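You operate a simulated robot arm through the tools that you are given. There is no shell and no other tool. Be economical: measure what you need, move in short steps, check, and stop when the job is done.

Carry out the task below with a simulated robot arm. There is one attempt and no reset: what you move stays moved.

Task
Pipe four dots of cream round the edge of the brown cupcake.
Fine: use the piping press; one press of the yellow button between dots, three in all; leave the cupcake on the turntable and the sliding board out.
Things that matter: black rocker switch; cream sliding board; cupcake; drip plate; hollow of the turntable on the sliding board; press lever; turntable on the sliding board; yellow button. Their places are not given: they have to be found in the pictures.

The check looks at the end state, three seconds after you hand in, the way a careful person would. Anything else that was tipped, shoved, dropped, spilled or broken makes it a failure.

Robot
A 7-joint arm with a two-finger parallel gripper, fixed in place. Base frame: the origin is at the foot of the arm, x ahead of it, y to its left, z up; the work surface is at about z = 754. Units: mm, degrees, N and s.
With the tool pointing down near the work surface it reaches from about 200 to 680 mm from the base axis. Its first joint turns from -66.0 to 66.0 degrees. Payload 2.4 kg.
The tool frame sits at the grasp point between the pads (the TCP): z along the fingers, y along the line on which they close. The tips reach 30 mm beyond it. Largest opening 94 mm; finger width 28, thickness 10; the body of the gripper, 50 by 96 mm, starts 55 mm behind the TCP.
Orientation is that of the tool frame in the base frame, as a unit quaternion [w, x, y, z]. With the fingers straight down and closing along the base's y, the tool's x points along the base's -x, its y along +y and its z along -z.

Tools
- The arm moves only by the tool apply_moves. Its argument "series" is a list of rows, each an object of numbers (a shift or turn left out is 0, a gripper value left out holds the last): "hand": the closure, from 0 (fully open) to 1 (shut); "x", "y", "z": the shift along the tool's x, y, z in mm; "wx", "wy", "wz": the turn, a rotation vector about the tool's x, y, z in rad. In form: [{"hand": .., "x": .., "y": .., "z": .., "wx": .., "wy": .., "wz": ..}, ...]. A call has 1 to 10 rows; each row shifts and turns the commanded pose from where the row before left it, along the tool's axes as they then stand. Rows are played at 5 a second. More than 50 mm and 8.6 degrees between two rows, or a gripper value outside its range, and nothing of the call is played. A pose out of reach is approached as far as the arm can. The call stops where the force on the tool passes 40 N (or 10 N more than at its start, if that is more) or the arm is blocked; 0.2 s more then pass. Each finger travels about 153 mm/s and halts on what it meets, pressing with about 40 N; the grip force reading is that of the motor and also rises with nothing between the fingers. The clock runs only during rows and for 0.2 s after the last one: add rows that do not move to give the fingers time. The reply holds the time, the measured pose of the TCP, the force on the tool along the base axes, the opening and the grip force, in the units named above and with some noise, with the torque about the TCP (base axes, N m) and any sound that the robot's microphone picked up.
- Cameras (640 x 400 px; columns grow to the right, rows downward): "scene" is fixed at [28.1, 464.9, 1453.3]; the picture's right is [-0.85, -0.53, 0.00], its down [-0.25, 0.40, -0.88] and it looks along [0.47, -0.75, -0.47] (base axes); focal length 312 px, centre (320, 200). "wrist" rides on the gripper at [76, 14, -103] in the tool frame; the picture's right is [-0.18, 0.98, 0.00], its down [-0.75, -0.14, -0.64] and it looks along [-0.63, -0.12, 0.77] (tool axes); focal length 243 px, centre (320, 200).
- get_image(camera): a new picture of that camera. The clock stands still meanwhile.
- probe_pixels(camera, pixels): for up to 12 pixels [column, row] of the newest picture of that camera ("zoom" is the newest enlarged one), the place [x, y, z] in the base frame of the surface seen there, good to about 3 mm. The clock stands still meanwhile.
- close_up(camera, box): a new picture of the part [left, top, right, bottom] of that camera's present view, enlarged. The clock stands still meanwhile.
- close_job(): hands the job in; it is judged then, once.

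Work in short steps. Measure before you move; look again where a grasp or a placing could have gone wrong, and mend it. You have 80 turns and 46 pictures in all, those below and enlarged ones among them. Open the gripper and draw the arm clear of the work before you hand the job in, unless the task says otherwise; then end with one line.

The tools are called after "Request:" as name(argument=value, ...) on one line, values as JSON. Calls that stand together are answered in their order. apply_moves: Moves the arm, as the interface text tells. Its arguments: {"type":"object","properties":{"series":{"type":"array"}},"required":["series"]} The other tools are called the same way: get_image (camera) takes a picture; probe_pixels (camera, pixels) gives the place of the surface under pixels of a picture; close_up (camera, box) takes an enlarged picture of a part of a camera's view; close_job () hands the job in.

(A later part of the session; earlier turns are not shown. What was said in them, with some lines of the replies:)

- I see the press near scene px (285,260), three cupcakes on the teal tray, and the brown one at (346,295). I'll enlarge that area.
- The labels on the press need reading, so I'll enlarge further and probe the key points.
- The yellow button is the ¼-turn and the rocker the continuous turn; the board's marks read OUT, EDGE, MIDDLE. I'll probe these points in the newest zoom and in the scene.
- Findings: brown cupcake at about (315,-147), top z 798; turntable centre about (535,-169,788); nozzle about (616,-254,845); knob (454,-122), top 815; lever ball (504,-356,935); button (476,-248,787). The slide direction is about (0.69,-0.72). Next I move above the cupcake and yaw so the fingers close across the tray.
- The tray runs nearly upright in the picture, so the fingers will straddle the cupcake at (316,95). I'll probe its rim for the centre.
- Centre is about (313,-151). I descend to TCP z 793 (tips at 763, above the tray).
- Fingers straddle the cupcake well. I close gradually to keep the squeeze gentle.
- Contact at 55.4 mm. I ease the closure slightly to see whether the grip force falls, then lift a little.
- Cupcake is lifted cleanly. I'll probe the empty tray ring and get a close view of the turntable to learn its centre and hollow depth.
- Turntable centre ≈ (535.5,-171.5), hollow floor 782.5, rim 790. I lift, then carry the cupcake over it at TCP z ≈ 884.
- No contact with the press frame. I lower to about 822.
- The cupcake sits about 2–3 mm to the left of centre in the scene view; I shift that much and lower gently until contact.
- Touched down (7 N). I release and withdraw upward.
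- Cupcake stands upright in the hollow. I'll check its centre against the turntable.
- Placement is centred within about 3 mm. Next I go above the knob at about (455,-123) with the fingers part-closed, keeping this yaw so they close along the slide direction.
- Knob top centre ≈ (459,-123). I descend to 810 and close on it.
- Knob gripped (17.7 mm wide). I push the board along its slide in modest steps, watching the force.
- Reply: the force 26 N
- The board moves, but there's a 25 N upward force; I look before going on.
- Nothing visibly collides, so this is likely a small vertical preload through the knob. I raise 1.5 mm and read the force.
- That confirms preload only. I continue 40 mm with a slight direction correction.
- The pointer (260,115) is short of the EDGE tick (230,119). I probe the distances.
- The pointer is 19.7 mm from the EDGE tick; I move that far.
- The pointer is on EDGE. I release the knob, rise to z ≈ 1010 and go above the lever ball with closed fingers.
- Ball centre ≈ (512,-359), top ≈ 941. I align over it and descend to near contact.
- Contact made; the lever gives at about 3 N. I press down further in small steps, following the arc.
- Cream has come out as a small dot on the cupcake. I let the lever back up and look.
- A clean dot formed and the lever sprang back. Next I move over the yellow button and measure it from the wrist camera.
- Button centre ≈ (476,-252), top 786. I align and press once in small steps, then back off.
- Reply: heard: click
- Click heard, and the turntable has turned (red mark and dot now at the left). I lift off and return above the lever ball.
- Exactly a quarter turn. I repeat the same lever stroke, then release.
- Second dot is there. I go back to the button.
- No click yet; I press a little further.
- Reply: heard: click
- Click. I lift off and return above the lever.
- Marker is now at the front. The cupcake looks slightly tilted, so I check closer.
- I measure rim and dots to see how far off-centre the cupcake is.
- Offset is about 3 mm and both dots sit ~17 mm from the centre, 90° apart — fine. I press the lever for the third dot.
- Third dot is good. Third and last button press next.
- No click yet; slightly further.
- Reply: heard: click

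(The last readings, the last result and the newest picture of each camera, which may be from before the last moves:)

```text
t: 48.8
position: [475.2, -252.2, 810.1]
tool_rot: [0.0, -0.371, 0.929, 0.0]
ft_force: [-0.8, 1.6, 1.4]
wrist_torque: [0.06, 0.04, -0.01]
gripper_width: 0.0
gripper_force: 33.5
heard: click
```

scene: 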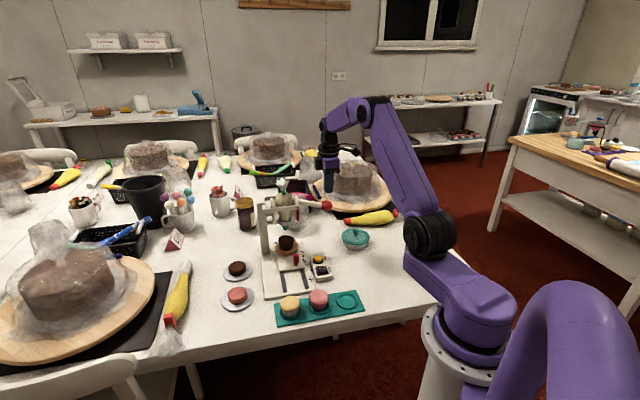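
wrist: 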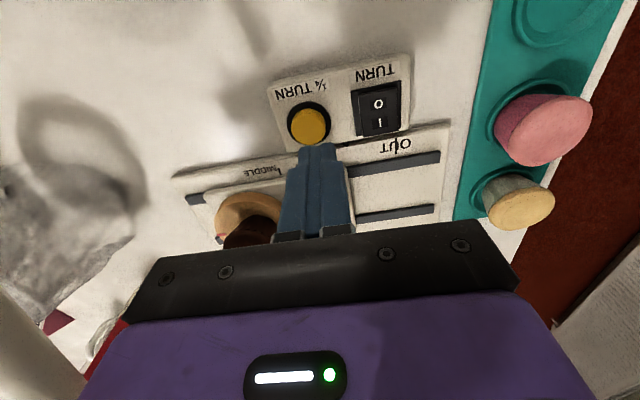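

Click heard. Back to the lever for the last dot.

Request:
apply_moves(series=[{"z": -24}, {"z": -45}, {"z": -45}, {"z": -45}, {"z": -45}, {"x": 15.5, "y": -34.6}, {"x": 15.5, "y": -34.6}, {"x": 15.4, "y": -34.5}, {"z": 26}, {}])

Request:
close_up(camera="scene", box=[270, 220, 310, 260])

```text
t: 51.0
position: [513.4, -357.6, 989.3]
tool_rot: [0.001, -0.372, 0.928, 0.0]
ft_force: [-0.7, 0.3, 0.0]
wrist_torque: [-0.02, -0.01, 0.04]
gripper_width: 0.1
gripper_force: 32.5
```

```text
10.00 times, centred on (290, 240) of scene
```

zoom: 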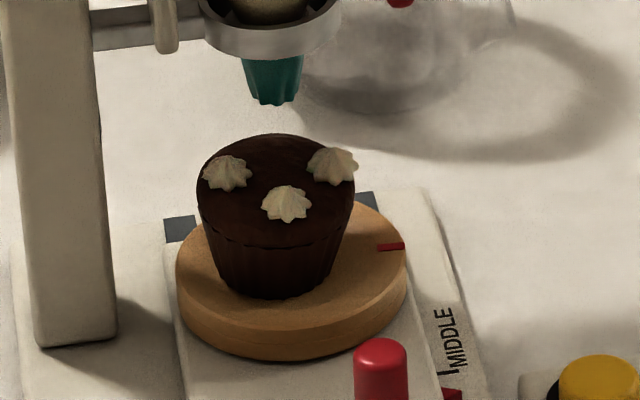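

Turned correctly; the bare edge is under the nozzle. Fourth stroke.

Request:
apply_moves(series=[{"z": 12}, {"z": 6}, {"z": 6}, {}, {"z": 5, "x": -1}, {"z": 5, "x": -1}, {"z": 5, "x": -1}, {"z": 5, "x": -1.5}, {"z": 5, "x": -1.5}, {}])

Request:
apply_moves(series=[{"z": -25, "x": 5}, {"z": -25, "x": 1}, {"z": -25}, {}])

Request:
close_up(camera="scene", box=[270, 220, 310, 260])

```text
t: 53.2
position: [516.9, -355.0, 939.4]
tool_rot: [0.0, -0.371, 0.929, 0.0]
ft_force: [-1.7, 0.4, 4.4]
wrist_torque: [0.07, -0.01, -0.06]
gripper_width: 0.3
gripper_force: 32.7
```

```text
t: 54.2
position: [512.5, -359.2, 1014.3]
tool_rot: [0.0, -0.371, 0.929, 0.0]
ft_force: [0.0, -0.8, 0.8]
wrist_torque: [0.01, 0.02, 0.0]
gripper_width: 0.0
gripper_force: 33.9
```

```text
10.00 times, centred on (290, 240) of scene
```

zoom: 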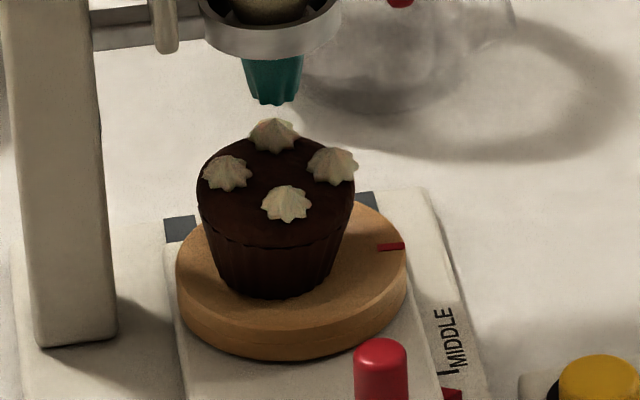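

Four dots are piped. I now return above the knob to draw the board out.

Request:
apply_moves(series=[{"x": -31, "y": 28.3}, {"x": -31, "y": 28.3}, {"x": -31, "y": 28.3}, {"x": -31, "y": 28.4}, {"hand": 0.6}, {"z": 45}, {"z": 45}, {"z": 45}, {"z": 15}, {}])

Request:
get_image(camera="wrist")

```text
t: 56.4
position: [521.4, -190.6, 863.2]
tool_rot: [0.001, -0.37, 0.929, 0.0]
ft_force: [-0.1, 0.5, 0.2]
wrist_torque: [0.01, -0.02, 0.01]
gripper_width: 37.5
gripper_force: 0.0
```

```text
5 pictures are left
```

wrist: 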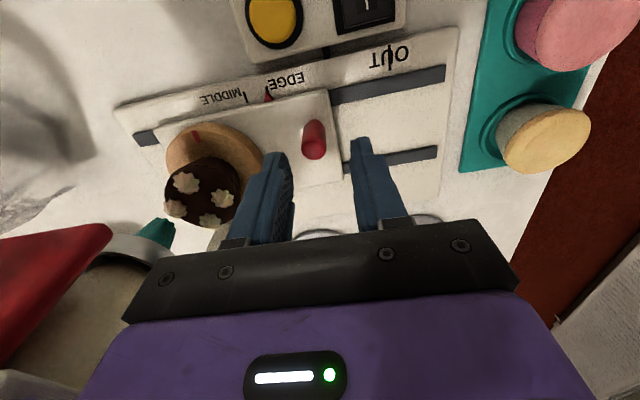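

The fingers straddle the knob (315,135). I shift back to the earlier release pose, descend and grip.

Request:
apply_moves(series=[{"x": -1.4, "y": -3.5, "z": 20}, {"z": 20}, {"z": 11}, {}, {"hand": 0.7}, {"hand": 0.8}, {"hand": 0.9}, {}])

```text
t: 58.2
position: [527.5, -192.0, 812.9]
tool_rot: [0.0, -0.371, 0.929, 0.0]
ft_force: [3.3, -1.0, -2.1]
wrist_torque: [0.72, 0.1, -0.04]
gripper_width: 17.7
gripper_force: 44.8
```

Gripped at 17.7 mm with little force. I pull the board out.

Request:
apply_moves(series=[{"x": 0.2, "y": 5}, {"x": 0.3, "y": 8}, {"x": 0.3, "y": 8}, {"x": 0.3, "y": 8}, {"x": 0.3, "y": 8}, {"x": 0.3, "y": 8}, {}])

```text
t: 59.8
position: [497.2, -161.9, 813.0]
tool_rot: [0.0, -0.371, 0.928, 0.0]
ft_force: [2.1, 0.3, -18.2]
wrist_torque: [-0.48, -0.59, 0.02]
gripper_width: 17.8
gripper_force: 45.5
```

I relieve the vertical preload and continue.

Request:
apply_moves(series=[{"z": 0.7}, {"x": 0.3, "y": 8}, {"x": 0.3, "y": 8}, {"x": 0.3, "y": 8}, {"x": 0.3, "y": 8}, {"x": 0.3, "y": 8}, {"x": 0.3, "y": 6}, {"x": 0.1, "y": 5}, {}])

Request:
get_image(camera="wrist")

```text
t: 61.8
position: [460.6, -125.3, 813.2]
tool_rot: [0.0, -0.371, 0.928, 0.0]
ft_force: [5.9, 6.7, -34.9]
wrist_torque: [-0.02, -1.09, 0.07]
gripper_width: 17.5
gripper_force: 45.2
```

```text
4 pictures are left
```

wrist: 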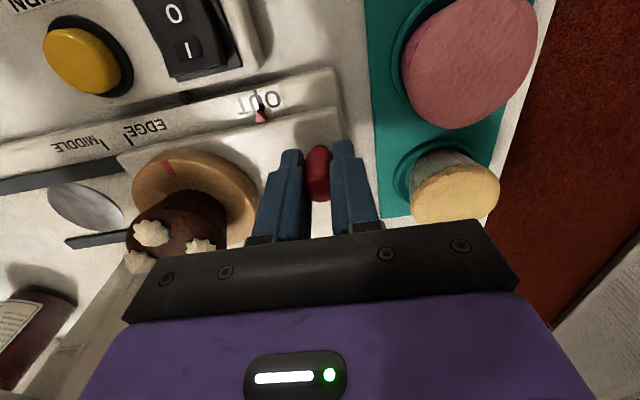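

Pointer is at OUT, about 2 mm short of the start. I relieve the preload and pull the last bit gently.

Request:
apply_moves(series=[{"z": 1.3}, {"y": 1.5}, {"y": 1}, {}])

Request:
close_up(camera="wrist", box=[200, 70, 320, 150])

```text
t: 62.8
position: [459.8, -125.2, 813.4]
tool_rot: [0.002, -0.371, 0.929, -0.002]
ft_force: [12.9, 7.0, 8.6]
wrist_torque: [0.12, 1.17, 0.09]
gripper_width: 17.6
gripper_force: 44.7
```

```text
5.00 times, centred on (260, 110) of wrist
```

zoom: 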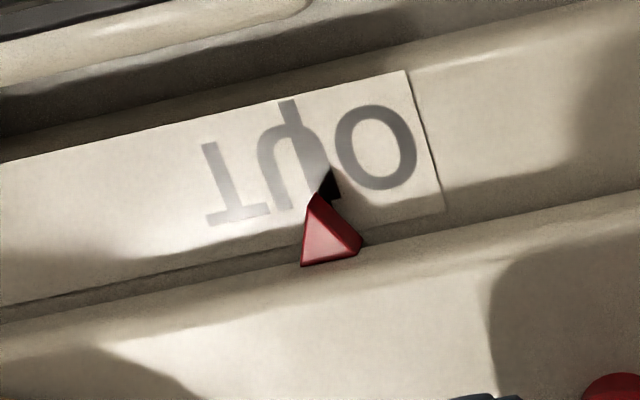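

The pointer is on the OUT tick. I release the knob and withdraw up and away.

Request:
apply_moves(series=[{"y": -1, "hand": 0.75}, {"hand": 0.65}, {"hand": 0.6}, {"z": -30}, {"z": -45}, {"z": -45}, {"z": -45}, {"z": -45}, {"x": 30, "y": 20, "hand": 0.3}, {"x": 30, "y": 20, "hand": 0}])

Request:
close_up(camera="scene", box=[250, 210, 360, 310])

```text
t: 65.0
position: [387.8, -137.8, 1022.2]
tool_rot: [0.001, -0.371, 0.929, -0.001]
ft_force: [-0.4, 0.3, -0.6]
wrist_torque: [-0.01, -0.04, 0.0]
gripper_width: 94.1
gripper_force: 0.0
```

```text
4.00 times, centred on (305, 260) of scene
```

zoom: 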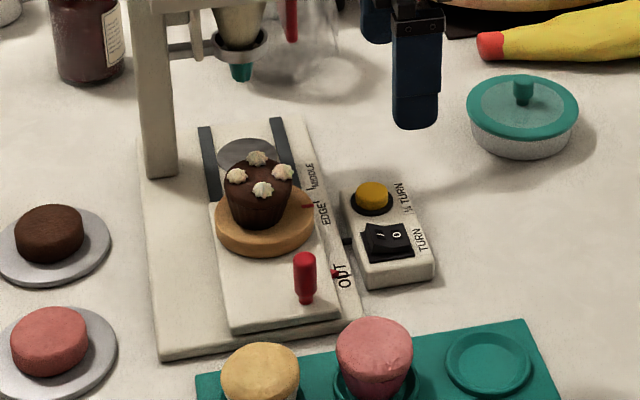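

The board is out, the cupcake stands on the turntable with four dots, nothing else was disturbed, and the arm is clear with the gripper open. I hand in.

Request:
close_job()

```text
The job is handed in.
```

The brown cupcake has four dots of cream round its edge, piped with three button presses in all. It stands on the turntable about 3 mm off centre, with the sliding board drawn back out.
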